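You operate a simulated robot arm through the tools that you are given. There is no shell and no other tool. Be economical: measure what you need, move in short steps, check, and stop when the job is done.

You run a simulated two-armed robot. Do the job below in one go: nothing can be reset, and whatever is moved stays where it is left.

JOB
Rewind all the tape onto the blue tape reel and put that reel in the white reel box.
Fine: switch the tape machine off, leave the hub unlocked, put the lid back on the box, and leave the brown reel box alone.

The check looks at the end state, three seconds after you hand in, the way a careful person would. Anything else that was tipped, shoved, dropped, spilled or broken makes it a failure. A push-on lid holds only when it is set on centred and level and pressed home; a screw cap is set on level and turned clockwise until tight.

ROBOT AND FRAMES
Two 7-joint arms with two-finger parallel grippers on one trunk, on a base that drives. Base frame: it is fixed to the floor where the robot stands at the start and does not move with it; the origin is under the middle of the robot, x ahead of it, y to its left, z up. Lengths are in mm, angles in rad, forces in N, time in s.
The left shoulder is at the start at [50, 187, 1160], the right one opposite. With the tool pointing down near the work surface each hand reaches from about 100 to 320 mm from the robot's upright axis, wherever it stands, measured 20 degrees to its own side. Places, roughly: box [600, 700, 700]; left hub lock [800, -100, 900]; power switch of the tape machine [500, -600, 800]; top of the white cabinet [700, 400, 700]. Payload 3.43 kg a hand.
Tool frame (each hand has its own): the origin (TCP) lies between the finger pads and is the grasp point; the fingertips stand 30 mm ahead of it; z points along the fingers, y is the line along which they close. Largest opening 94 mm; finger width 28, thickness 10; the body of the gripper, 50 by 96 mm, starts 55 mm behind the TCP.
Orientation is that of the tool frame in the base frame, as [roll, pitch, yaw] about the fixed x, y, z axes, in that order (R = Rz(yaw) Ry(pitch) Rx(roll)). With the fingers straight down and closing along the base's y, the tool's x points along the base's -x, its y along +y and its z along -z.

CONTROLS
- The arms move only by the tool jog_arm. It takes "left_motion", "right_motion" or both (then of equal length, played together; a hand with none holds still); each is a list of rows, each a list of 3 entries, a list of its own where there are three numbers: the shift along the base's x, y, z in mm, then the turn, a rotation vector about the base's x, y, z in rad, then the finger opening in mm, from 0 to 94. In form: [[[x, y, z], [rx, ry, rz], fingers], ...]. A call has 1 to 20 rows; each row shifts and turns the commanded pose from where the row before left it. Rows are played at 5 a second. More than 50 mm and 0.15 rad between two rows, or a gripper value outside its range, and nothing of the call is played. Where a pose cannot be reached the arm comes as near as it can. A force on the tool above 70 N (or 10 N above the force at the start of the call, whichever is more), or a blocked arm, ends the call early, and 0.2 s more pass. The fingers move at their own pace (about 153 mm/s each) and stop on an object; they squeeze with about 24 N. The grip force told is the motor's: it shows also when the fingers shut on nothing. Time passes only in rows, and 0.2 s behind the last, so rows that do not move let the fingers close. The reply holds the time, the measured pose of the TCP, the force on the tool along the base axes, the opening and the grip force, in the units named above and with some noise, with the torque about the TCP (base axes, N m) and any sound that the robot's microphone picked up.
- Cameras (640 x 400 px; columns grow to the right, rows downward): "scene" is now at [146, -8.9, 1316.9]; the picture's right is [-0.10, -1.00, 0.00], its down [-0.61, 0.06, -0.79] and it looks along [0.79, -0.08, -0.61] (base axes); focal length 214 px, centre (320, 200). "left" rides on the left gripper at [76, -14, -102] in its tool frame; the picture's right is [0.18, 0.98, 0.00], its down [-0.75, 0.14, -0.64] and it looks along [-0.63, 0.12, 0.77] (tool axes); focal length 243 px, centre (320, 200). "right" rides on the right gripper at [76, 14, -103] in its tool frame; the picture's right is [-0.18, 0.98, 0.00], its down [-0.75, -0.14, -0.64] and it looks along [-0.63, -0.12, 0.77] (tool axes); focal length 243 px, centre (320, 200).
- snapshot(camera): a new picture of that camera. No time passes.
- move_column(by): slides the trunk up (or, below 0, down) by that many mm; the arms and the scene camera ride with it, the base frame stays. It gives what a move gives, with no picture.
- base_move(legs): drives the robot by 1 to 6 legs, each [ahead, left, turn to the left] in mm, mm and rad, along the robot's own axes; the way and the turn of a leg run together, so that a leg with both is an arc; at most 1500 mm and 3.142 rad a leg. The arms and the cameras ride along, it lands a little off, and it stops where it bumps. It gives what a move gives.
- turn_head(pan, tilt): turns the head with the scene camera to pan (to the left, within 1.396 rad either way) and tilt (down, from -0.506 to 1.204), counted from straight ahead of the robot. It gives what a move gives.
- locate(camera, pixels): for up to 12 pixels [column, row] of the newest picture of that camera ("zoom" is the newest enlarged one), the place [x, y, z] in the base frame of the surface seen there, good to about 2 mm. No time passes.
- enlarge(camera, box): a new picture of the part [left, top, right, bottom] of that camera's present view, enlarged. No time passes.
- finish_job(): hands the job in; it is judged then, once.

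Work in short steps. Measure before you move; look again where a grasp or a placing could have gone wrong, and mend it. You have 80 turns and 62 pictures in all, those below and enlarged ones among them. Open the grippers and draw the arms clear of the work before you hand the job in, unless the task says otherwise; then end with one line.

The tools are called after "Emit:" as name(argument=value, ...) on one line, values as JSON. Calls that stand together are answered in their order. jog_arm: Moves the arms, as the interface text tells. Its arguments: {"type":"object","properties":{"left_motion":{"type":"array","items":{"type":"array"}},"right_motion":{"type":"array","items":{"type":"array"}}},"required":[]} The other tools are called the same way: move_column (by) slides the trunk up or down; base_move (legs) drives the base; turn_head (pan, tilt) turns the head that bears the scene camera; snapshot (camera) takes a picture; locate (camera, pixels) gives the place of the surface under pixels of a picture; enlarge (camera, box) takes an enlarged picture of a part of a camera's view; finish_job () hands the job in.

At the start:

```text
t: 0.0
left_eef_pos: [374.2, 283.8, 1162.5]
left_orientation: [3.141, 0.0, 3.141]
left_force: [0.5, 0.9, -0.3]
left_torque: [-0.02, 0.01, 0.03]
left_gripper_width: 93.7
left_grasp_force: 0.0
right_eef_pos: [329.9, -85.5, 1173.8]
right_orientation: [3.139, -0.001, 3.141]
right_force: [-0.1, 0.6, 1.3]
right_torque: [0.0, -0.02, -0.01]
right_gripper_width: 93.8
right_grasp_force: 0.0
trunk travel left (down, up): [-375.0, 57.0]
robot x, y, heading: [1.8, -2.0, 0.001]
head pan, tilt: [-0.096, 0.654]
```

scene: 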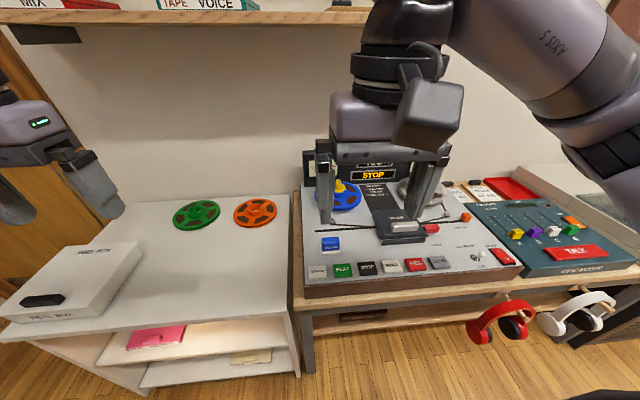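
right: 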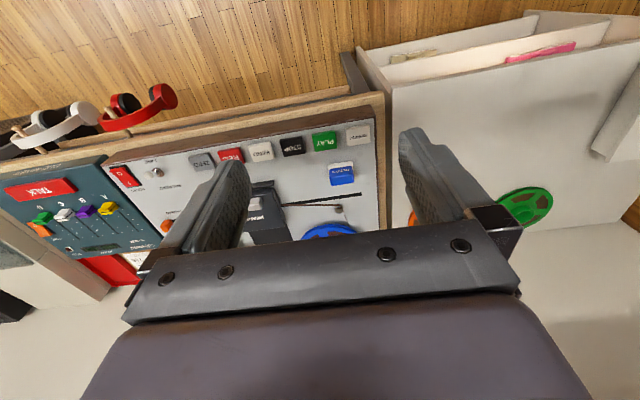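
left: 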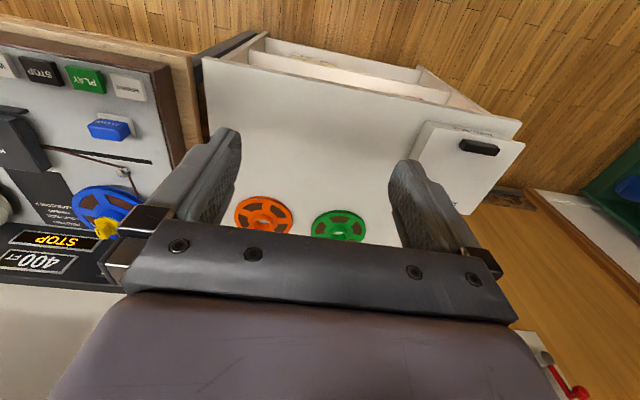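

The right arm hides part of the tape machine in the scene picture (around 400,150). I enlarge the machine to read its labels.

Emit:
enlarge(camera="scene", box=[290, 130, 530, 300])

Emit:
enlarge(camera="right", box=[80, 80, 400, 280])

Emit:
enlarge(camera="scene", box=[0, 180, 320, 380])

```text
2.35 times, centred on (410, 215) of scene
```

zoom: 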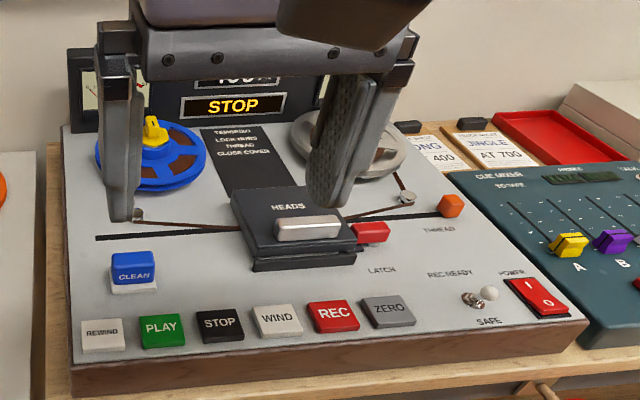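

```text
2.00 times, centred on (240, 180) of right
```

zoom: 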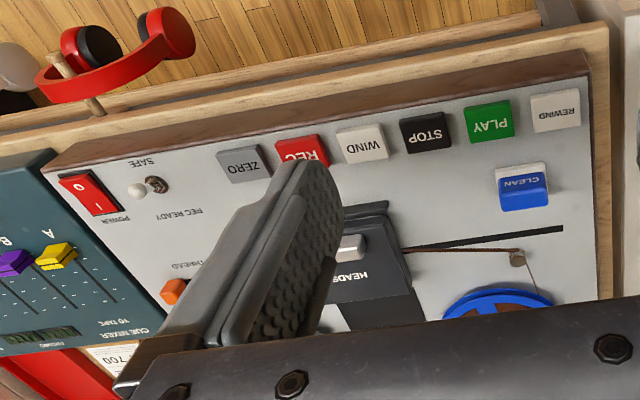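

```text
2.00 times, centred on (160, 280) of scene
```

zoom: 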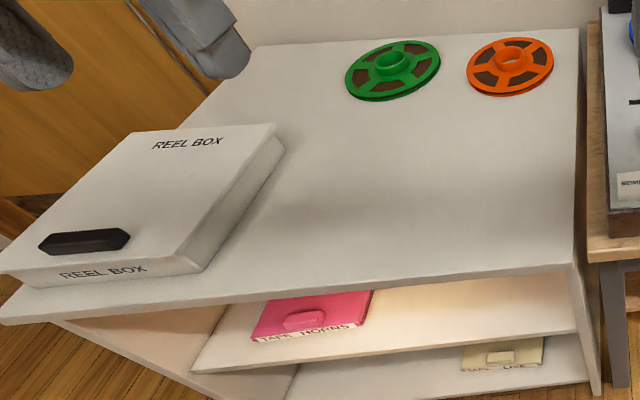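

The right hand blocks the display and the takeup hub; I move it to the right and back, then look again.

Emit:
jog_arm(right_motion=[[[-20, -50, 0], [0, 0, 0], 94], [[-20, -45, 0], [0, 0, 0], 94], [[-20, -45, 0], [0, 0, 0], 94], [[-20, -45, 0], [0, 0, 0], 94], [[0, -45, 0], [0, 0, 0], 94]])

Emit:
snapshot(camera="scene")

Emit:
enlarge(camera="scene", box=[290, 130, 530, 280])

```text
refused: row 1 steps farther than a row can; nothing moved
```

```text
55 pictures are left
```

scene: 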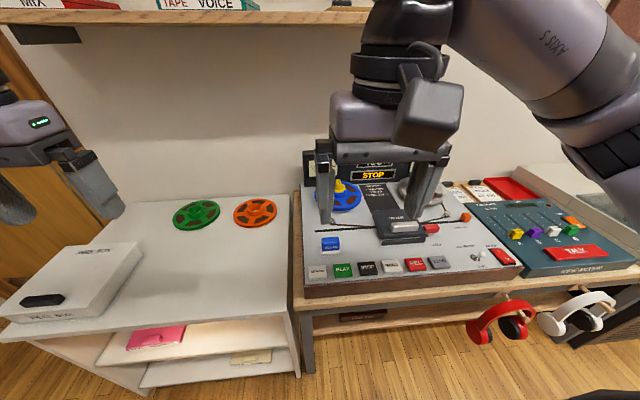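

```text
2.67 times, centred on (410, 205) of scene
```

zoom: 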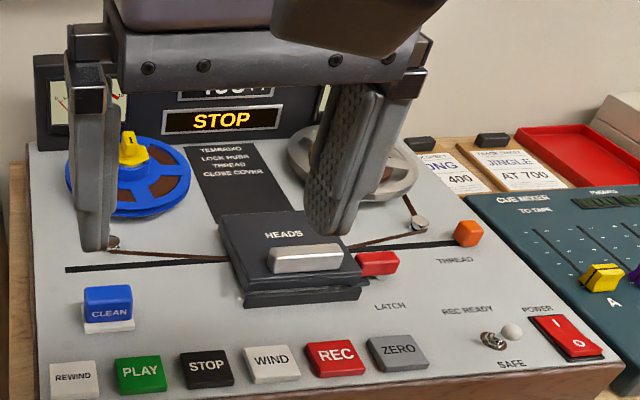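

The move was refused because the step was too long. I repeat it in shorter steps, checking before taking the picture.

Emit:
jog_arm(right_motion=[[[-20, -40, 0], [0, 0, 0], 94], [[-20, -40, 0], [0, 0, 0], 94], [[-20, -40, 0], [0, 0, 0], 94], [[-20, -40, 0], [0, 0, 0], 94], [[0, -45, 0], [0, 0, 0], 94], [[0, -45, 0], [0, 0, 0], 94]])

```text
t: 1.4
left_eef_pos: [375.5, 283.1, 1162.5]
left_orientation: [-3.14, 0.002, 3.141]
left_force: [0.0, 0.1, 0.9]
left_torque: [-0.03, -0.02, 0.0]
left_gripper_width: 94.0
left_grasp_force: 0.2
right_eef_pos: [247.7, -334.9, 1173.1]
right_orientation: [3.138, 0.002, -3.14]
right_force: [-0.3, -0.4, -0.3]
right_torque: [0.02, 0.02, 0.04]
right_gripper_width: 94.2
right_grasp_force: 0.0
trunk travel left (down, up): [-375.0, 57.0]
robot x, y, heading: [-0.6, 2.8, 0.001]
head pan, tilt: [-0.096, 0.654]
```

The hand is now clear; I take the scene picture and an enlarged machine view.

Emit:
enlarge(camera="scene", box=[290, 130, 530, 280])

Emit:
locate(camera="zoom", pixels=[[132, 140], [132, 195], [72, 375], [205, 365], [570, 342], [468, 232], [380, 262], [305, 258], [108, 300], [375, 160], [565, 355], [545, 325]])

Emit:
locate(camera="scene", pixels=[[41, 299], [5, 317], [90, 318], [135, 245], [80, 247], [120, 265], [197, 214], [254, 212], [290, 200], [298, 342], [200, 260], [140, 275]])

```text
2.67 times, centred on (410, 205) of scene
```

zoom: 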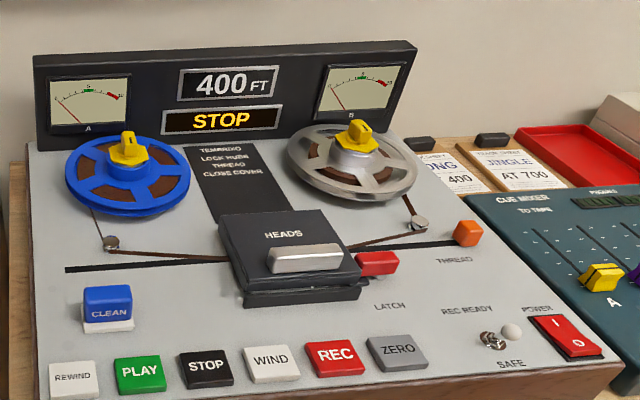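

```text
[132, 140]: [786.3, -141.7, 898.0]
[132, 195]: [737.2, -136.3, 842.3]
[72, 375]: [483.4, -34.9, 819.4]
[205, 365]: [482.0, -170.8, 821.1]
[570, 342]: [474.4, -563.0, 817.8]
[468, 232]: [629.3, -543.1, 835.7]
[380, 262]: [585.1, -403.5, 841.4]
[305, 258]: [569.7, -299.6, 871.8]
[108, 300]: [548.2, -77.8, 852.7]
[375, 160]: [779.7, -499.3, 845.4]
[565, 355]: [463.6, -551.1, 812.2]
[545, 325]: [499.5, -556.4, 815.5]
```

```text
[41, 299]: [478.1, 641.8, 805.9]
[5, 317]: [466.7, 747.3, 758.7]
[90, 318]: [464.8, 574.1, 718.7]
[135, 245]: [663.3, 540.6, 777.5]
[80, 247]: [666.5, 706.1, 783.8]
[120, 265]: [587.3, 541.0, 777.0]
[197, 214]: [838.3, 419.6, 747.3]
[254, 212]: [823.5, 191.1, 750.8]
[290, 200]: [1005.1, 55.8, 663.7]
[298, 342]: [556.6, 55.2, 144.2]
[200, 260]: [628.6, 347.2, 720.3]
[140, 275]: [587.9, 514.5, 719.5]
```

The display reads 400 FT / STOP, with tape on both reels (hub caps at zoom (128,148) and (358,135)). Before driving I look down at the furniture front and to the sides to learn how close the base may come, and to find the brown box.

Emit:
turn_head(pan=0.0, tilt=1.15)

Emit:
snapshot(camera="scene")

Emit:
turn_head(pan=0.9, tilt=0.65)

Emit:
snapshot(camera="scene")

Emit:
locate(camera="scene", pixels=[[320, 200], [320, 300], [450, 200], [450, 300], [200, 200], [200, 300]])

```text
t: 2.3
left_eef_pos: [375.8, 283.7, 1162.8]
left_orientation: [-3.142, 0.002, -3.141]
left_force: [-0.4, -0.4, -0.5]
left_torque: [0.02, 0.02, 0.0]
left_gripper_width: 93.9
left_grasp_force: 0.1
right_eef_pos: [248.7, -333.3, 1173.3]
right_orientation: [3.139, -0.001, 3.141]
right_force: [0.2, 0.3, -0.1]
right_torque: [0.01, -0.01, -0.03]
right_gripper_width: 93.8
right_grasp_force: 0.1
trunk travel left (down, up): [-375.0, 57.0]
robot x, y, heading: [-3.8, 4.6, 0.0]
head pan, tilt: [0.0, 1.15]
```

```text
52 pictures are left
```

scene: 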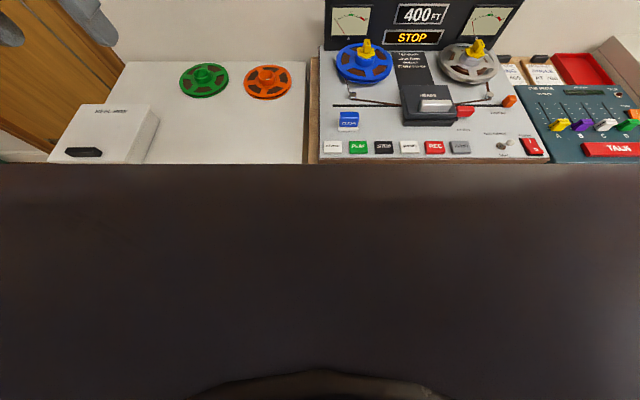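

```text
t: 3.5
left_eef_pos: [375.2, 284.2, 1162.8]
left_orientation: [3.141, 0.001, -3.141]
left_force: [-0.3, -0.5, -0.4]
left_torque: [-0.01, -0.01, 0.01]
left_gripper_width: 93.8
left_grasp_force: 0.2
right_eef_pos: [250.3, -333.9, 1172.7]
right_orientation: [3.14, 0.001, 3.141]
right_force: [0.5, 0.7, 0.0]
right_torque: [0.03, 0.0, -0.03]
right_gripper_width: 94.1
right_grasp_force: 0.0
trunk travel left (down, up): [-375.0, 57.0]
robot x, y, heading: [0.3, -0.2, 0.001]
head pan, tilt: [0.901, 0.649]
```

```text
51 pictures are left
```

scene: 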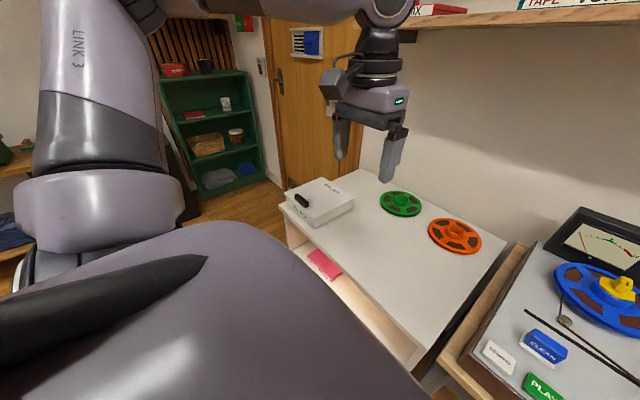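

```text
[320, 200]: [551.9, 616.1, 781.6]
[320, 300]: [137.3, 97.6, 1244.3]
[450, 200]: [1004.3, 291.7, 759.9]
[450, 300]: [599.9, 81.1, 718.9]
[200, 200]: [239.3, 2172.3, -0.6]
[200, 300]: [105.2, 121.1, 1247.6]
```

No obstacle is visible in front of the base itself. I test how far the left hand really reaches with the tool down: lower 150 mm and reach ahead over the empty cabinet top (z 720).

Emit:
jog_arm(left_motion=[[[20, 0, -40], [0, 0, 0], 94], [[20, 0, -40], [0, 0, 0], 94], [[20, 0, -40], [0, 0, 0], 94], [[20, 0, -40], [0, 0, 0], 94], [[45, 0, 0], [0, 0, 0], 94], [[45, 0, 0], [0, 0, 0], 94], [[45, 0, 0], [0, 0, 0], 94], [[45, 0, 0], [0, 0, 0], 94], [[45, 0, 0], [0, 0, 0], 94], [[45, 0, 0], [0, 0, 0], 94]])

```text
t: 5.7
left_eef_pos: [566.2, 323.5, 1021.8]
left_orientation: [3.141, 0.0, 3.141]
left_force: [0.4, 1.0, 0.0]
left_torque: [0.04, 0.02, -0.02]
left_gripper_width: 94.0
left_grasp_force: 0.1
left hand out of reach, approached as far as the arm can: row 7, 8, 9, 10
right_eef_pos: [250.1, -334.1, 1173.7]
right_orientation: [3.141, 0.001, -3.141]
right_force: [0.9, -0.6, 0.2]
right_torque: [0.01, 0.0, 0.02]
right_gripper_width: 94.2
right_grasp_force: 0.0
trunk travel left (down, up): [-375.0, 57.0]
robot x, y, heading: [0.2, -1.3, 0.002]
head pan, tilt: [0.901, 0.649]
```

The left hand reaches about x 566 at z 1020, so lowering the trunk will widen reach at table height. I pull the left hand back up, then lower the trunk by 250.

Emit:
jog_arm(left_motion=[[[-20, -10, 40], [0, 0, 0], 94], [[-40, -10, 20], [0, 0, 0], 94], [[-40, -10, 20], [0, 0, 0], 94], [[-45, 0, 20], [0, 0, 0], 94], [[-45, 0, 20], [0, 0, 0], 94], [[-45, 0, 20], [0, 0, 0], 94]])

Emit:
move_column(by=-250)

Emit:
turn_head(pan=0.0, tilt=0.5)

Emit:
snapshot(camera="scene")

```text
t: 7.1
left_eef_pos: [328.4, 292.9, 1166.1]
left_orientation: [3.141, 0.002, 3.139]
left_force: [-0.7, -1.0, -0.3]
left_torque: [0.02, -0.02, 0.0]
left_gripper_width: 93.9
left_grasp_force: 0.0
right_eef_pos: [248.5, -334.4, 1174.2]
right_orientation: [3.14, 0.002, 3.141]
right_force: [-0.8, 0.1, 0.3]
right_torque: [-0.02, -0.01, -0.01]
right_gripper_width: 94.3
right_grasp_force: 0.1
trunk travel left (down, up): [-375.0, 57.0]
robot x, y, heading: [-2.1, 2.9, 0.0]
head pan, tilt: [0.901, 0.649]
```

```text
t: 9.7
left_eef_pos: [329.1, 293.5, 915.7]
left_orientation: [-3.141, 0.001, 3.141]
left_force: [-0.1, 0.0, -0.3]
left_torque: [-0.01, -0.02, 0.0]
left_gripper_width: 94.2
left_grasp_force: 0.0
right_eef_pos: [249.0, -334.8, 922.4]
right_orientation: [3.141, 0.001, 3.141]
right_force: [0.2, -0.2, -0.3]
right_torque: [0.01, 0.0, 0.03]
right_gripper_width: 94.1
right_grasp_force: 0.2
trunk travel left (down, up): [-125.0, 307.0]
robot x, y, heading: [0.4, 1.4, 0.0]
head pan, tilt: [0.901, 0.649]
```

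```text
t: 10.9
left_eef_pos: [329.1, 293.5, 914.9]
left_orientation: [3.14, 0.001, -3.141]
left_force: [0.3, 0.6, -0.2]
left_torque: [0.04, -0.02, -0.03]
left_gripper_width: 94.1
left_grasp_force: 0.0
right_eef_pos: [249.7, -334.8, 923.1]
right_orientation: [3.139, 0.0, 3.141]
right_force: [0.1, -0.2, -0.2]
right_torque: [0.02, 0.03, -0.01]
right_gripper_width: 94.0
right_grasp_force: 0.0
trunk travel left (down, up): [-125.0, 307.0]
robot x, y, heading: [0.3, -0.5, 0.003]
head pan, tilt: [0.0, 0.499]
```

```text
50 pictures are left
```

scene: 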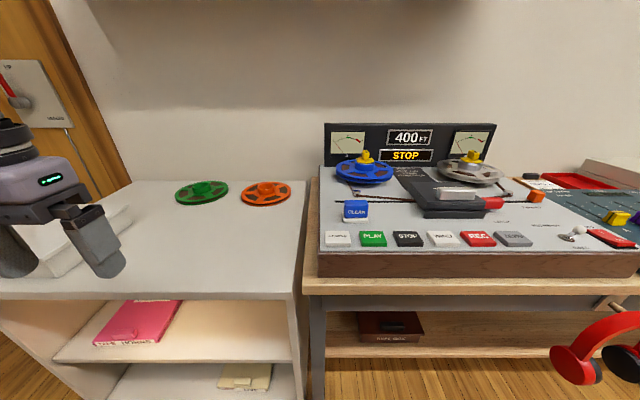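

The brown reel box sits on the shelf beneath the machine (390,325); it stays. I measure the table front, the headphones and the reel geometry.

Emit:
locate(camera="scene", pixels=[[400, 285], [600, 290], [570, 365], [620, 300], [340, 345], [240, 295], [338, 240], [365, 154], [365, 180], [338, 174], [395, 172], [475, 154]])

Emit:
enlarge(camera="scene", box=[310, 110, 560, 266])

```text
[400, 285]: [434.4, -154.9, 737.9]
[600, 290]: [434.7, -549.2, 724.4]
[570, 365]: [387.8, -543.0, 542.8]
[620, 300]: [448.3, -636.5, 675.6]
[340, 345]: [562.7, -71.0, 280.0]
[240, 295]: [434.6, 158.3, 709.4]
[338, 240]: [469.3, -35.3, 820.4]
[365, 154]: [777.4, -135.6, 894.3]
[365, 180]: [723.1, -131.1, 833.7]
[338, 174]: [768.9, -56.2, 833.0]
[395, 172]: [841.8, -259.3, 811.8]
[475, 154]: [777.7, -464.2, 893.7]
```

```text
2.56 times, centred on (435, 188) of scene
```

zoom: 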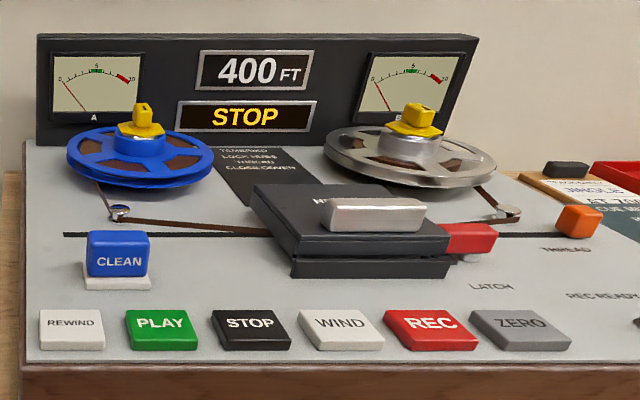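

The deck is at about z 812, and REWIND is at [483,-35], its top at about z 820. I close the right fingers and bring them above REWIND.

Emit:
jog_arm(right_motion=[[[29, 37, 0], [0, 0, 0], 0], [[29, 37, 0], [0, 0, 0], 0], [[29, 37, 0], [0, 0, 0], 0], [[29, 37, 0], [0, 0, 0], 0], [[29, 37, 0], [0, 0, 0], 0], [[29, 37, 0], [0, 0, 0], 0], [[29, 37, 0], [0, 0, 0], 0], [[29, 40, -10], [0, 0, 0], 0], [[0, 0, -40], [0, 0, 0], 0]])

Emit:
snapshot(camera="scene")

```text
refused: row 8 steps farther than a row can; nothing moved
```

```text
48 pictures are left
```

scene: 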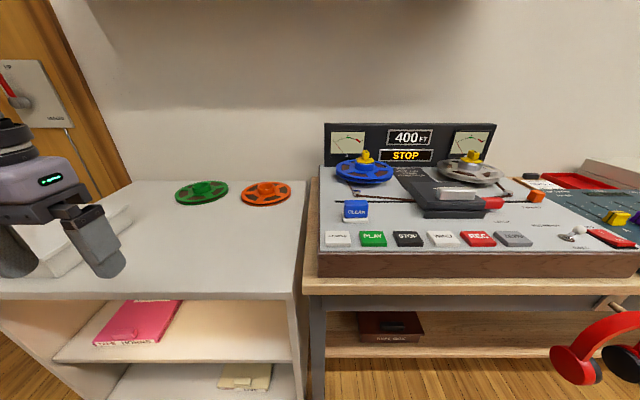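

Row 8 was a hair too long; I repeat with shorter rows.

Emit:
jog_arm(right_motion=[[[29, 37, 0], [0, 0, 0], 0], [[29, 37, 0], [0, 0, 0], 0], [[29, 37, 0], [0, 0, 0], 0], [[29, 37, 0], [0, 0, 0], 0], [[29, 37, 0], [0, 0, 0], 0], [[29, 37, 0], [0, 0, 0], 0], [[29, 37, 0], [0, 0, 0], 0], [[28, 38, 0], [0, 0, 0], 0], [[0, 3, -40], [0, 0, 0], 0]])

```text
t: 12.9
left_eef_pos: [329.5, 292.8, 916.1]
left_orientation: [-3.141, 0.0, -3.141]
left_force: [0.1, -0.5, -0.1]
left_torque: [-0.02, 0.0, 0.02]
left_gripper_width: 94.1
left_grasp_force: 0.0
right_eef_pos: [478.5, -33.6, 879.8]
right_orientation: [3.141, -0.001, 3.141]
right_force: [0.4, 0.7, 0.4]
right_torque: [-0.01, 0.01, 0.0]
right_gripper_width: 0.0
right_grasp_force: 23.9
trunk travel left (down, up): [-125.0, 307.0]
robot x, y, heading: [-1.8, -2.5, 0.0]
head pan, tilt: [0.0, 0.499]
```

Fingertips are at z about 850 over REWIND at [480,-34]. I press down in small steps, hold, then rise.

Emit:
jog_arm(right_motion=[[[0, 0, -22], [0, 0, 0], 0], [[0, 0, -5], [0, 0, 0], 0], [[0, 0, -4], [0, 0, 0], 0], [[0, 0, -3], [0, 0, 0], 0], [[0, 0, -3], [0, 0, 0], 0], [[0, 0, 0], [0, 0, 0], 0]])

Emit:
snapshot(camera="scene")

```text
t: 14.3
left_eef_pos: [328.5, 293.2, 915.5]
left_orientation: [-3.141, -0.001, -3.14]
left_force: [1.0, -0.3, 1.2]
left_torque: [-0.01, 0.01, -0.03]
left_gripper_width: 94.1
left_grasp_force: 0.1
right_eef_pos: [479.6, -33.4, 846.6]
right_orientation: [3.139, 0.002, -3.141]
right_force: [0.4, -1.8, 3.2]
right_torque: [-0.06, 0.02, -0.02]
right_gripper_width: 0.0
right_grasp_force: 24.0
trunk travel left (down, up): [-125.0, 307.0]
robot x, y, heading: [-2.4, -0.4, -0.0]
head pan, tilt: [0.0, 0.499]
heard: click
```

```text
47 pictures are left
```

scene: 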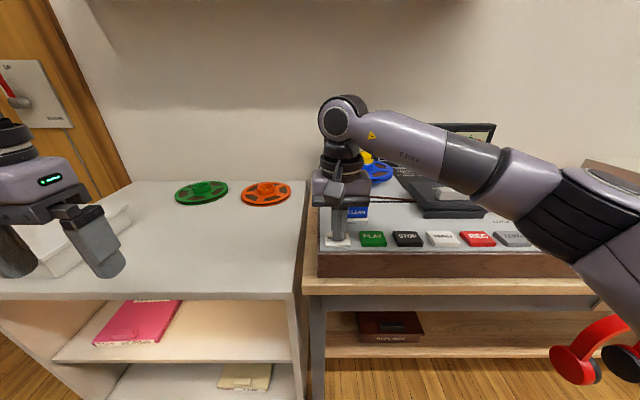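

A click was heard with a soft contact. I rise and move the arm back to the right to see the display.

Emit:
jog_arm(right_motion=[[[0, 0, 20], [0, 0, 0], 0], [[0, 0, 40], [0, 0, 0], 0], [[-29, -37, 0], [0, 0, 0], 0], [[-29, -37, 0], [0, 0, 0], 0], [[-29, -37, 0], [0, 0, 0], 0], [[-29, -37, 0], [0, 0, 0], 0], [[-29, -37, 0], [0, 0, 0], 0], [[-29, -37, 0], [0, 0, 0], 0]])

Emit:
enlarge(camera="scene", box=[310, 110, 560, 266])

```text
t: 16.1
left_eef_pos: [328.7, 292.5, 915.6]
left_orientation: [3.141, 0.0, -3.141]
left_force: [0.7, -0.1, 0.1]
left_torque: [-0.01, 0.03, -0.03]
left_gripper_width: 94.0
left_grasp_force: 0.0
right_eef_pos: [305.4, -251.9, 905.9]
right_orientation: [3.14, -0.001, 3.14]
right_force: [0.2, -0.3, -0.5]
right_torque: [-0.02, -0.01, -0.01]
right_gripper_width: 0.1
right_grasp_force: 24.9
trunk travel left (down, up): [-125.0, 307.0]
robot x, y, heading: [-1.1, 2.1, -0.003]
head pan, tilt: [0.0, 0.499]
```

```text
2.56 times, centred on (435, 188) of scene
```

zoom: 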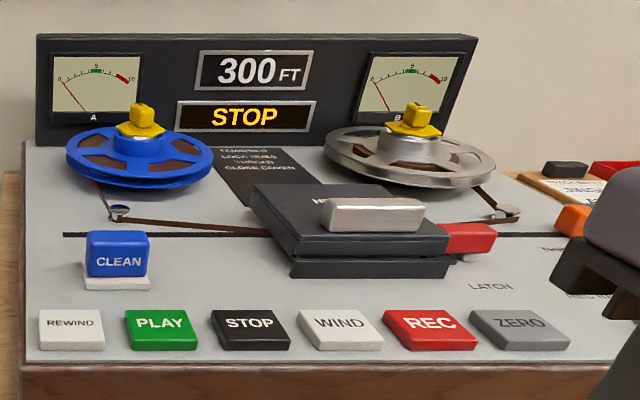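

The counter went 400 → 300 and shows STOP again, so a press moves a fixed or held amount. I press again, holding longer (about 2 s more), to learn which.

Emit:
jog_arm(right_motion=[[[29, 37, 0], [0, 0, 0], 0], [[29, 37, 0], [0, 0, 0], 0], [[29, 37, 0], [0, 0, 0], 0], [[29, 37, 0], [0, 0, 0], 0], [[29, 37, 0], [0, 0, 0], 0], [[29, 37, 0], [0, 0, 0], 0], [[0, 0, -40], [0, 0, 0], 0], [[0, 0, -12], [0, 0, 0], 0], [[0, 0, -8], [0, 0, 0], 0], [[0, 0, 0], [0, 0, 0], 0], [[0, 0, 0], [0, 0, 0], 0], [[0, 0, 0], [0, 0, 0], 0], [[0, 0, 0], [0, 0, 0], 0], [[0, 0, 0], [0, 0, 0], 0], [[0, 0, 0], [0, 0, 0], 0], [[0, 0, 0], [0, 0, 0], 0], [[0, 0, 0], [0, 0, 0], 0]])

Emit:
snapshot(camera="left")

```text
t: 19.7
left_eef_pos: [329.0, 292.2, 915.2]
left_orientation: [3.141, -0.001, 3.141]
left_force: [0.5, -0.3, 0.7]
left_torque: [0.0, -0.01, 0.04]
left_gripper_width: 94.0
left_grasp_force: 0.1
right_eef_pos: [479.1, -33.1, 845.0]
right_orientation: [3.14, 0.001, 3.141]
right_force: [0.4, 1.2, 2.3]
right_torque: [0.05, 0.04, 0.03]
right_gripper_width: 0.1
right_grasp_force: 24.2
trunk travel left (down, up): [-125.0, 307.0]
robot x, y, heading: [0.8, -3.1, 0.002]
head pan, tilt: [0.0, 0.499]
heard: click
```

```text
45 pictures are left
```

left: 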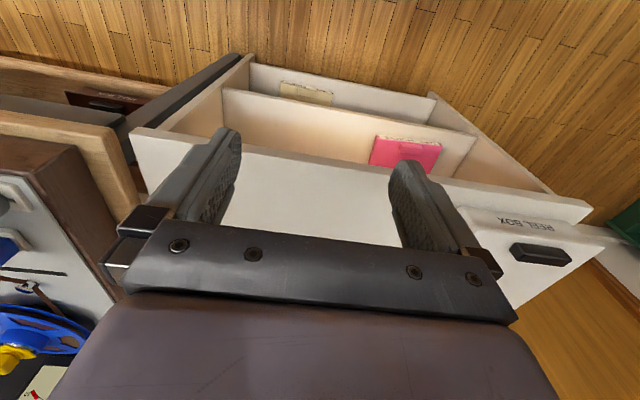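

The display is not in the left view. I release and move clear to read the counter.

Emit:
jog_arm(right_motion=[[[0, 0, 20], [0, 0, 0], 0], [[0, 0, 40], [0, 0, 0], 0], [[-29, -37, 0], [0, 0, 0], 0], [[-29, -37, 0], [0, 0, 0], 0], [[-29, -37, 0], [0, 0, 0], 0], [[-29, -37, 0], [0, 0, 0], 0], [[-29, -37, 0], [0, 0, 0], 0], [[-29, -37, 0], [0, 0, 0], 0]])

Emit:
enlarge(camera="scene", box=[310, 110, 560, 266])

```text
t: 21.5
left_eef_pos: [329.1, 292.7, 915.8]
left_orientation: [-3.141, 0.001, 3.141]
left_force: [0.6, -0.3, -1.0]
left_torque: [-0.06, 0.03, 0.01]
left_gripper_width: 93.6
left_grasp_force: 0.0
right_eef_pos: [306.8, -257.1, 907.7]
right_orientation: [3.14, 0.001, -3.141]
right_force: [0.4, 0.2, 0.5]
right_torque: [0.01, 0.02, -0.02]
right_gripper_width: 0.1
right_grasp_force: 23.6
trunk travel left (down, up): [-125.0, 307.0]
robot x, y, heading: [-0.6, -1.5, -0.002]
head pan, tilt: [0.0, 0.499]
```

```text
2.56 times, centred on (435, 188) of scene
```

zoom: 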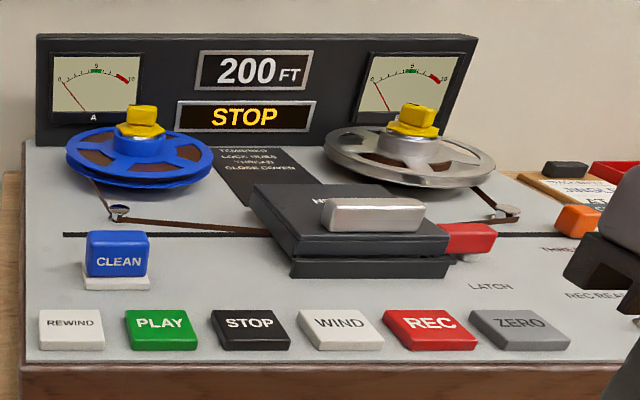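

Each press rewinds 100 ft (now 200). I press twice more, then look.

Emit:
jog_arm(right_motion=[[[29, 37, 0], [0, 0, 0], 0], [[29, 37, 0], [0, 0, 0], 0], [[29, 37, 0], [0, 0, 0], 0], [[29, 37, 0], [0, 0, 0], 0], [[29, 37, 0], [0, 0, 0], 0], [[29, 37, 0], [0, 0, 0], 0], [[0, 2, -40], [0, 0, 0], 0], [[0, 0, -12], [0, 0, 0], 0], [[0, 0, -8], [0, 0, 0], 0], [[0, 0, 0], [0, 0, 0], 0], [[0, 0, 30], [0, 0, 0], 0], [[0, 0, 0], [0, 0, 0], 0], [[0, 0, 0], [0, 0, 0], 0], [[0, 0, 0], [0, 0, 0], 0], [[0, 0, 0], [0, 0, 0], 0], [[0, 0, 0], [0, 0, 0], 0], [[0, 0, -22], [0, 0, 0], 0], [[0, 0, -8], [0, 0, 0], 0], [[0, 0, 0], [0, 0, 0], 0]])

Emit:
jog_arm(right_motion=[[[0, 0, 20], [0, 0, 0], 0], [[0, 0, 40], [0, 0, 0], 0], [[-29, -37, 0], [0, 0, 0], 0], [[-29, -37, 0], [0, 0, 0], 0], [[-29, -37, 0], [0, 0, 0], 0], [[-29, -37, 0], [0, 0, 0], 0], [[-29, -37, 0], [0, 0, 0], 0], [[-29, -37, 0], [0, 0, 0], 0]])

Emit:
enlarge(camera="scene", box=[310, 110, 560, 266])

```text
t: 25.5
left_eef_pos: [328.2, 291.8, 915.9]
left_orientation: [-3.141, 0.0, -3.141]
left_force: [-0.6, 0.8, -0.1]
left_torque: [-0.02, 0.01, -0.02]
left_gripper_width: 94.0
left_grasp_force: 0.0
right_eef_pos: [481.1, -33.3, 847.8]
right_orientation: [3.14, 0.002, 3.141]
right_force: [0.6, 1.3, 2.5]
right_torque: [0.04, -0.01, 0.01]
right_gripper_width: 0.0
right_grasp_force: 23.8
trunk travel left (down, up): [-125.0, 307.0]
robot x, y, heading: [-2.3, 0.4, -0.004]
head pan, tilt: [0.0, 0.499]
heard: click, click
```

```text
t: 27.3
left_eef_pos: [329.4, 291.9, 916.4]
left_orientation: [3.141, 0.001, 3.141]
left_force: [-0.4, -0.3, -0.1]
left_torque: [-0.01, 0.01, -0.01]
left_gripper_width: 93.8
left_grasp_force: 0.2
right_eef_pos: [305.6, -250.0, 902.7]
right_orientation: [3.14, 0.0, -3.141]
right_force: [-0.5, 0.8, 0.6]
right_torque: [0.0, 0.0, -0.01]
right_gripper_width: 0.2
right_grasp_force: 23.9
trunk travel left (down, up): [-125.0, 307.0]
robot x, y, heading: [-0.9, 2.5, -0.004]
head pan, tilt: [0.0, 0.499]
```

```text
2.56 times, centred on (435, 188) of scene
```

zoom: 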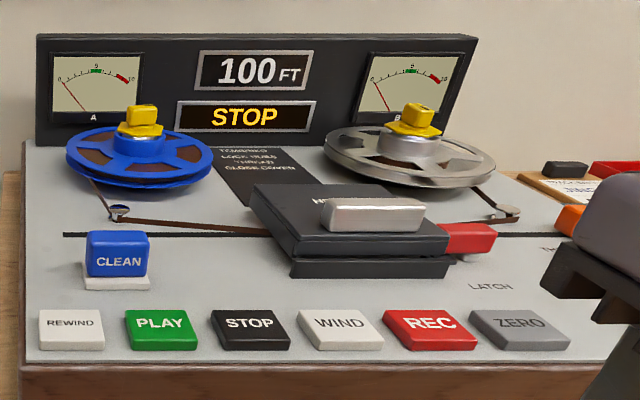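

The two quick presses counted only once (or the second came during winding); it reads 100. One more press, with a pause afterwards.

Emit:
jog_arm(right_motion=[[[29, 37, 0], [0, 0, 0], 0], [[29, 37, 0], [0, 0, 0], 0], [[29, 37, 0], [0, 0, 0], 0], [[29, 37, 0], [0, 0, 0], 0], [[29, 37, 0], [0, 0, 0], 0], [[29, 37, 0], [0, 0, 0], 0], [[0, 0, -40], [0, 0, 0], 0], [[0, 0, -12], [0, 0, 0], 0], [[0, 0, -6], [0, 0, 0], 0], [[0, 0, 0], [0, 0, 0], 0], [[0, 0, 0], [0, 0, 0], 0], [[0, 0, 0], [0, 0, 0], 0], [[0, 0, 0], [0, 0, 0], 0]])

Emit:
jog_arm(right_motion=[[[0, 0, 20], [0, 0, 0], 0], [[0, 0, 40], [0, 0, 0], 0], [[-29, -37, 0], [0, 0, 0], 0], [[-29, -37, 0], [0, 0, 0], 0], [[-29, -37, 0], [0, 0, 0], 0], [[-29, -37, 0], [0, 0, 0], 0], [[-29, -37, 0], [0, 0, 0], 0], [[-29, -37, 0], [0, 0, 0], 0], [[0, 0, 0], [0, 0, 0], 0], [[0, 0, 0], [0, 0, 0], 0], [[0, 0, 0], [0, 0, 0], 0], [[0, 0, 0], [0, 0, 0], 0]])

Emit:
enlarge(camera="scene", box=[310, 110, 560, 266])

```text
t: 30.1
left_eef_pos: [328.0, 293.5, 915.1]
left_orientation: [3.142, 0.0, -3.142]
left_force: [0.3, -0.1, 0.4]
left_torque: [0.01, 0.0, 0.0]
left_gripper_width: 94.0
left_grasp_force: 0.1
right_eef_pos: [478.1, -34.3, 847.6]
right_orientation: [3.141, -0.001, -3.141]
right_force: [0.0, 0.1, 1.2]
right_torque: [0.02, -0.02, 0.02]
right_gripper_width: 0.0
right_grasp_force: 24.3
trunk travel left (down, up): [-125.0, 307.0]
robot x, y, heading: [1.1, -1.8, -0.006]
head pan, tilt: [0.0, 0.499]
heard: click
```

```text
t: 32.7
left_eef_pos: [328.4, 292.1, 915.0]
left_orientation: [-3.141, -0.001, 3.14]
left_force: [0.5, 0.1, 1.1]
left_torque: [0.0, -0.01, 0.02]
left_gripper_width: 94.1
left_grasp_force: 0.0
right_eef_pos: [306.6, -256.3, 904.7]
right_orientation: [3.14, 0.0, 3.141]
right_force: [0.0, -0.1, -0.4]
right_torque: [-0.03, 0.01, 0.03]
right_gripper_width: 0.0
right_grasp_force: 24.1
trunk travel left (down, up): [-125.0, 307.0]
robot x, y, heading: [-0.3, -1.9, -0.0]
head pan, tilt: [0.0, 0.499]
```

```text
2.56 times, centred on (435, 188) of scene
```

zoom: 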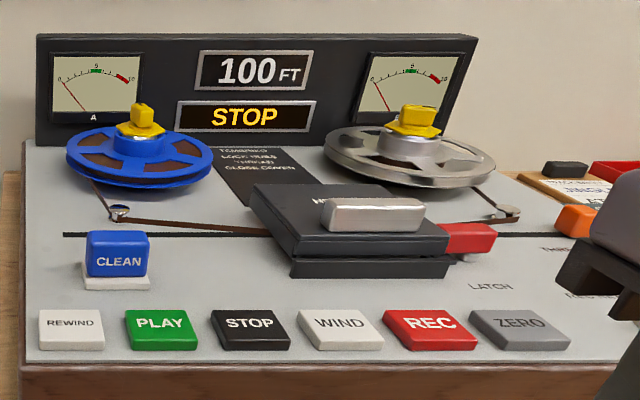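

The last press only met 1.2 N, so it was perhaps not deep enough (TCP z 847.6). I press again, deeper.

Emit:
jog_arm(right_motion=[[[29, 37, 0], [0, 0, 0], 0], [[29, 37, 0], [0, 0, 0], 0], [[29, 37, 0], [0, 0, 0], 0], [[29, 37, 0], [0, 0, 0], 0], [[29, 37, 0], [0, 0, 0], 0], [[29, 37, 0], [0, 0, 0], 0], [[0, 0, -40], [0, 0, 0], 0], [[0, 0, -12], [0, 0, 0], 0], [[0, 0, -6], [0, 0, 0], 0], [[0, 0, -4], [0, 0, 0], 0], [[0, 0, -2], [0, 0, 0], 0], [[0, 0, 0], [0, 0, 0], 0], [[0, 0, 0], [0, 0, 0], 0]])

Emit:
jog_arm(right_motion=[[[0, 0, 24], [0, 0, 0], 0], [[0, 0, 40], [0, 0, 0], 0], [[-29, -37, 0], [0, 0, 0], 0], [[-29, -37, 0], [0, 0, 0], 0], [[-29, -37, 0], [0, 0, 0], 0], [[-29, -37, 0], [0, 0, 0], 0], [[-29, -37, 0], [0, 0, 0], 0], [[-29, -37, 0], [0, 0, 0], 0]])

Emit:
enlarge(camera="scene", box=[310, 110, 560, 266])

```text
t: 35.5
left_eef_pos: [328.2, 291.7, 915.8]
left_orientation: [3.141, 0.0, -3.141]
left_force: [0.0, -0.6, -0.3]
left_torque: [-0.02, 0.02, 0.0]
left_gripper_width: 93.9
left_grasp_force: 0.1
right_eef_pos: [479.7, -32.0, 843.8]
right_orientation: [3.141, 0.001, 3.139]
right_force: [3.8, -0.3, 9.7]
right_torque: [-0.03, -0.06, -0.01]
right_gripper_width: 0.0
right_grasp_force: 23.4
trunk travel left (down, up): [-125.0, 307.0]
robot x, y, heading: [1.1, 0.2, 0.003]
head pan, tilt: [0.0, 0.499]
heard: click
```

```text
t: 37.3
left_eef_pos: [328.8, 293.3, 915.4]
left_orientation: [-3.141, 0.0, -3.141]
left_force: [0.4, -0.6, 0.4]
left_torque: [-0.01, 0.04, 0.04]
left_gripper_width: 93.9
left_grasp_force: 0.1
right_eef_pos: [302.5, -254.3, 908.0]
right_orientation: [3.14, -0.001, 3.141]
right_force: [-0.8, -0.9, 0.6]
right_torque: [-0.01, 0.02, 0.04]
right_gripper_width: 0.0
right_grasp_force: 24.1
trunk travel left (down, up): [-125.0, 307.0]
robot x, y, heading: [-4.7, 0.4, 0.004]
head pan, tilt: [0.0, 0.499]
```

```text
2.56 times, centred on (435, 188) of scene
```

zoom: 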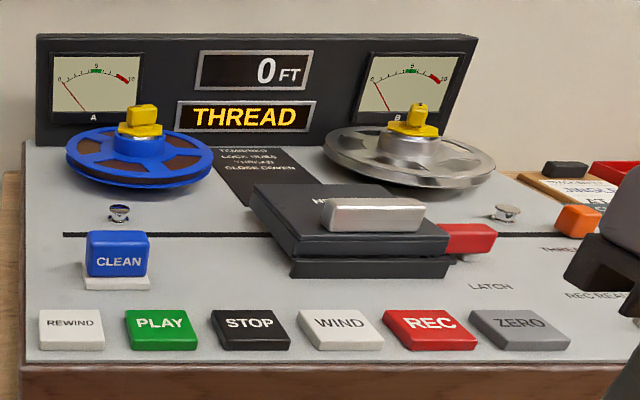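

Counter 0, THREAD shown, the tape is gone from the guides and all on blue. Next the power switch: I look right at it.

Emit:
turn_head(pan=-0.75, tilt=0.6)

Emit:
snapshot(camera="scene")

```text
t: 38.4
left_eef_pos: [328.9, 292.5, 915.0]
left_orientation: [3.141, 0.001, -3.142]
left_force: [0.5, -0.1, 0.1]
left_torque: [0.01, 0.0, 0.05]
left_gripper_width: 94.0
left_grasp_force: 0.1
right_eef_pos: [303.2, -253.6, 907.2]
right_orientation: [3.14, 0.0, 3.141]
right_force: [-1.1, 0.3, 0.3]
right_torque: [-0.02, -0.02, 0.0]
right_gripper_width: 0.0
right_grasp_force: 24.0
trunk travel left (down, up): [-125.0, 307.0]
robot x, y, heading: [-1.1, 2.5, 0.002]
head pan, tilt: [-0.75, 0.6]
```

```text
40 pictures are left
```

scene: 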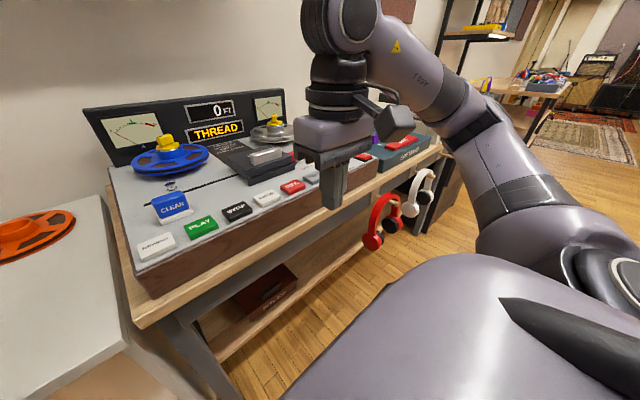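

The hand hides the switch; earlier readings put its O half near [468,-563,817]. I drive 180 mm to the right for reach and pull the right hand back to see the switch.

Emit:
jog_arm(right_motion=[[[-40, 20, 0], [0, 0, 0], 0], [[-30, 30, 0], [0, 0, 0], 0]])

Emit:
base_move(legs=[[0, -180, 0]])

Emit:
turn_head(pan=-0.5, tilt=0.7)

Emit:
snapshot(camera="scene")

```text
t: 39.0
left_eef_pos: [328.6, 292.6, 914.9]
left_orientation: [-3.141, 0.001, -3.141]
left_force: [1.0, -1.0, 0.5]
left_torque: [0.0, 0.0, 0.03]
left_gripper_width: 93.9
left_grasp_force: 0.0
right_eef_pos: [235.6, -202.3, 908.3]
right_orientation: [3.14, 0.0, -3.141]
right_force: [-0.4, 0.6, 0.0]
right_torque: [0.01, 0.01, -0.01]
right_gripper_width: 0.0
right_grasp_force: 24.1
trunk travel left (down, up): [-125.0, 307.0]
robot x, y, heading: [2.3, 0.7, 0.001]
head pan, tilt: [-0.75, 0.6]
```

```text
t: 41.2
left_eef_pos: [328.0, 111.3, 914.5]
left_orientation: [3.141, 0.0, -3.137]
left_force: [-0.4, -0.7, 0.2]
left_torque: [0.04, -0.02, 0.01]
left_gripper_width: 93.9
left_grasp_force: 0.1
right_eef_pos: [237.5, -384.1, 907.7]
right_orientation: [3.14, -0.001, -3.141]
right_force: [-0.8, -0.4, 0.3]
right_torque: [0.0, 0.01, 0.02]
right_gripper_width: 0.2
right_grasp_force: 24.2
trunk travel left (down, up): [-125.0, 307.0]
robot x, y, heading: [-2.2, -175.6, 0.004]
head pan, tilt: [-0.75, 0.6]
```

```text
t: 42.0
left_eef_pos: [328.5, 111.5, 915.5]
left_orientation: [-3.141, 0.0, -3.138]
left_force: [-0.2, -0.8, -0.8]
left_torque: [-0.02, -0.01, 0.0]
left_gripper_width: 93.9
left_grasp_force: 0.1
right_eef_pos: [236.4, -383.3, 907.9]
right_orientation: [3.14, 0.0, -3.141]
right_force: [-0.5, -0.5, 0.1]
right_torque: [0.01, -0.03, 0.0]
right_gripper_width: 0.2
right_grasp_force: 24.2
trunk travel left (down, up): [-125.0, 307.0]
robot x, y, heading: [-5.3, -179.7, 0.003]
head pan, tilt: [-0.499, 0.7]
```

```text
39 pictures are left
```

scene: 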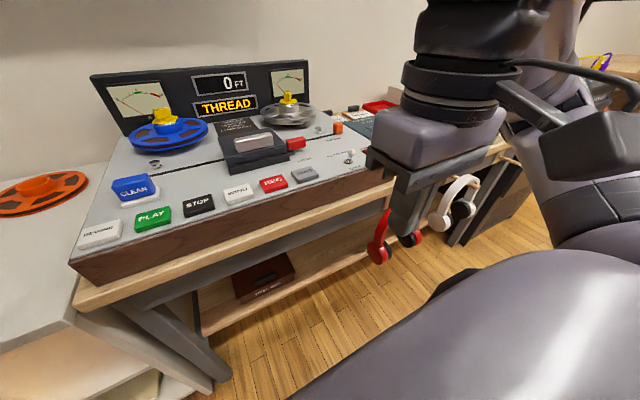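

The hand still hides the switch, so I bring it up near the switch, staying 70 mm above, and use the hand camera.

Emit:
jog_arm(right_motion=[[[30, -36, 4], [0, 0, 0], 0], [[30, -36, 4], [0, 0, 0], 0], [[30, -36, 4], [0, 0, 0], 0], [[30, -36, 4], [0, 0, 0], 0], [[40, -18, 0], [0, 0, 0], 0]])

Emit:
snapshot(camera="right")

```text
t: 43.2
left_eef_pos: [328.1, 111.9, 916.2]
left_orientation: [-3.141, 0.0, -3.14]
left_force: [-0.7, -0.3, -0.1]
left_torque: [0.01, -0.01, -0.01]
left_gripper_width: 94.2
left_grasp_force: 0.0
right_eef_pos: [398.8, -551.3, 924.2]
right_orientation: [3.14, 0.001, -3.139]
right_force: [0.3, 0.2, 0.0]
right_torque: [0.02, -0.02, 0.03]
right_gripper_width: 0.0
right_grasp_force: 23.7
trunk travel left (down, up): [-125.0, 307.0]
robot x, y, heading: [-2.7, -182.6, -0.005]
head pan, tilt: [-0.499, 0.7]
```

```text
38 pictures are left
```

right: 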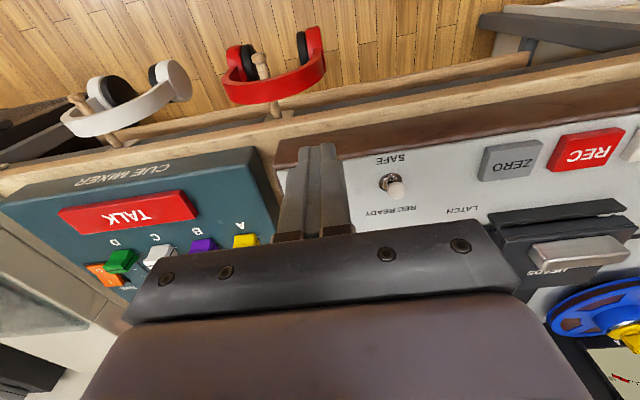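

The fingers cover the switch; I shift the hand 60 mm to the left (+y) and look again.

Emit:
jog_arm(right_motion=[[[0, 40, 0], [0, 0, 0], 0], [[0, 30, 0], [0, 0, 0], 0]])

Emit:
snapshot(camera="right")

```text
t: 43.8
left_eef_pos: [327.6, 112.5, 914.4]
left_orientation: [3.14, 0.0, -3.139]
left_force: [-0.4, -0.3, 0.8]
left_torque: [-0.02, 0.02, 0.0]
left_gripper_width: 94.0
left_grasp_force: 0.1
right_eef_pos: [399.5, -475.8, 924.4]
right_orientation: [3.14, -0.001, -3.14]
right_force: [-0.3, -0.1, -0.6]
right_torque: [0.01, -0.01, 0.0]
right_gripper_width: 0.0
right_grasp_force: 23.7
trunk travel left (down, up): [-125.0, 307.0]
robot x, y, heading: [1.1, -182.9, 0.004]
head pan, tilt: [-0.499, 0.7]
```

```text
37 pictures are left
```

right: 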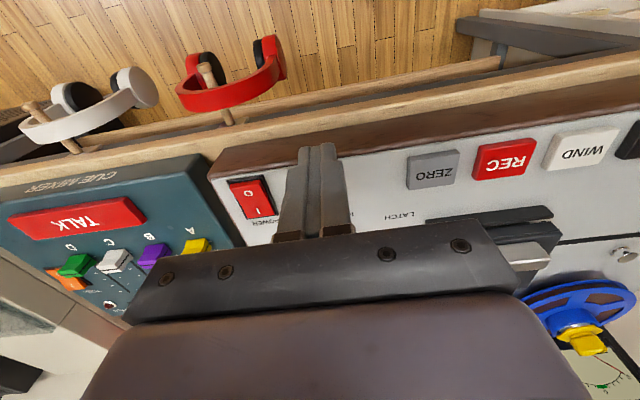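

Now the rocker shows: O at about (249,186), I at about (257,210). I locate its ends.

Emit:
locate(camera="right", pixels=[[249, 186], [258, 210], [236, 184], [262, 181], [245, 180], [253, 197]])

```text
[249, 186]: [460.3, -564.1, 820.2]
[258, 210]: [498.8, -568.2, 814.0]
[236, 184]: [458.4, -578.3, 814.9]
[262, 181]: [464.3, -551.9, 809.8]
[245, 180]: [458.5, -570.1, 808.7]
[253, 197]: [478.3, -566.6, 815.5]
```

The O end stands raised at z 820 near [461,-566]. I move over it and press down in steps.

Emit:
jog_arm(right_motion=[[[25, -35, 0], [0, 0, 0], 0], [[25, -35, 0], [0, 0, 0], 0], [[11, -20, 0], [0, 0, 0], 0], [[0, 0, -40], [0, 0, 0], 0], [[0, 0, -30], [0, 0, 0], 0], [[0, 0, -5], [0, 0, 0], 0], [[0, 0, -4], [0, 0, 0], 0], [[0, 0, -4], [0, 0, 0], 0], [[0, 0, -3], [0, 0, 0], 0], [[0, 0, 0], [0, 0, 0], 0]])

```text
t: 46.0
left_eef_pos: [326.7, 111.3, 916.7]
left_orientation: [-3.14, 0.002, -3.14]
left_force: [0.9, -0.6, -0.1]
left_torque: [0.0, 0.04, -0.01]
left_gripper_width: 94.1
left_grasp_force: 0.1
right_eef_pos: [457.8, -566.9, 847.0]
right_orientation: [3.139, 0.02, 3.141]
right_force: [0.8, -11.7, 44.5]
right_torque: [-0.39, -0.66, 0.17]
right_gripper_width: 0.0
right_grasp_force: 23.6
trunk travel left (down, up): [-125.0, 307.0]
robot x, y, heading: [1.3, -183.1, 0.001]
head pan, tilt: [-0.499, 0.7]
```

44 N and no click, the tip stopping at z 817. I rise and look at the switch.

Emit:
jog_arm(right_motion=[[[0, 0, 25], [0, 0, 0], 0], [[0, 40, 25], [0, 0, 0], 0], [[-20, 40, 0], [0, 0, 0], 0]])

Emit:
enlarge(camera="right", box=[180, 140, 340, 240])

Emit:
locate(camera="zoom", pixels=[[250, 150], [260, 200], [280, 260], [300, 300]])

Emit:
snapshot(camera="scene")

```text
t: 46.8
left_eef_pos: [330.1, 111.3, 915.4]
left_orientation: [-3.141, -0.001, -3.138]
left_force: [-0.1, -0.9, 0.2]
left_torque: [-0.01, -0.01, -0.02]
left_gripper_width: 94.1
left_grasp_force: 0.1
right_eef_pos: [437.5, -484.2, 887.9]
right_orientation: [3.139, -0.003, -3.139]
right_force: [-0.2, 0.4, 0.3]
right_torque: [0.0, 0.0, 0.0]
right_gripper_width: 0.0
right_grasp_force: 23.9
trunk travel left (down, up): [-125.0, 307.0]
robot x, y, heading: [-5.5, -180.6, 0.005]
head pan, tilt: [-0.499, 0.7]
```

```text
4.00 times, centred on (260, 190) of right
```

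zoom: 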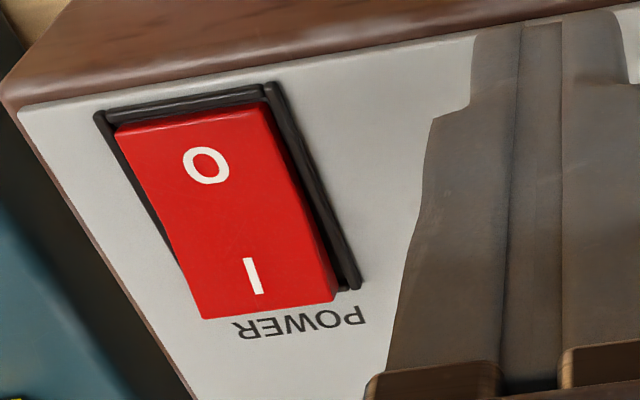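

```text
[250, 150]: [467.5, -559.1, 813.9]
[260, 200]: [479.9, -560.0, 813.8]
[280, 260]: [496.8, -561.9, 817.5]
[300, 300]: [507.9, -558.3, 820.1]
```

```text
35 pictures are left
```

scene: 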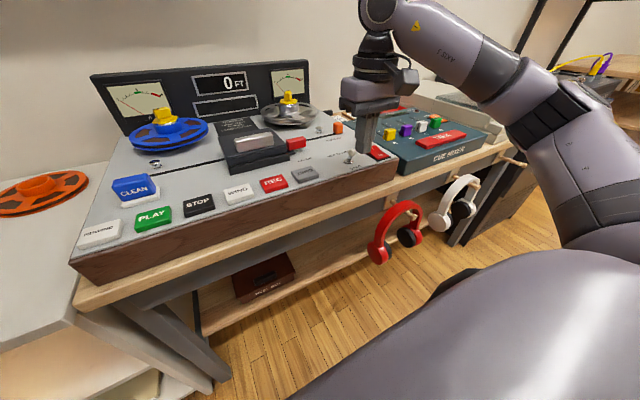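

The rocker is now on O (I end raised, z 820) and the mode display is dark: power off. I park the right hand and test the left arm's forward reach at hub height.

Emit:
jog_arm(right_motion=[[[-30, 10, 35], [0, 0, 0], 0], [[-45, 10, 10], [0, 0, 0], 0], [[-45, 10, 0], [0, 0, 0], 0], [[-45, 10, 0], [0, 0, 0], 0], [[-45, 0, 0], [0, 0, 0], 0], [[0, 0, 0], [0, 0, 0], 0], [[0, 0, 0], [0, 0, 0], 0], [[0, 0, 0], [0, 0, 0], 0], [[0, 0, 0], [0, 0, 0], 0], [[0, 0, 0], [0, 0, 0], 0], [[0, 0, 0], [0, 0, 0], 0], [[0, 0, 0], [0, 0, 0], 0]], left_motion=[[[30, -20, 20], [0, 0, 0], 94], [[30, -20, 20], [0, 0, 0], 94], [[35, -20, 0], [0, 0, 0], 94], [[35, -20, 0], [0, 0, 0], 94], [[35, -20, 0], [0, 0, 0], 94], [[35, -20, 0], [0, 0, 0], 94], [[35, -10, 0], [0, 0, 0], 94], [[35, -10, 0], [0, 0, 0], 94], [[35, 0, 0], [0, 0, 0], 94], [[35, 0, 0], [0, 0, 0], 94], [[35, 0, 0], [0, 0, 0], 94], [[35, 0, 0], [0, 0, 0], 94]])

```text
t: 49.4
left_eef_pos: [496.9, 68.0, 953.4]
left_orientation: [3.14, 0.001, -3.138]
left_force: [-0.5, -0.5, 0.1]
left_torque: [-0.04, 0.01, 0.02]
left_gripper_width: 94.1
left_grasp_force: 0.2
left hand out of reach, approached as far as the arm can: row 5, 6, 7, 8, 9, 10, 11, 12
right_eef_pos: [227.8, -447.6, 932.3]
right_orientation: [3.141, 0.001, -3.139]
right_force: [-0.3, 0.2, -0.7]
right_torque: [-0.03, 0.03, -0.02]
right_gripper_width: 0.2
right_grasp_force: 23.8
trunk travel left (down, up): [-125.0, 307.0]
robot x, y, heading: [-1.1, -181.3, 0.004]
head pan, tilt: [-0.499, 0.7]
```

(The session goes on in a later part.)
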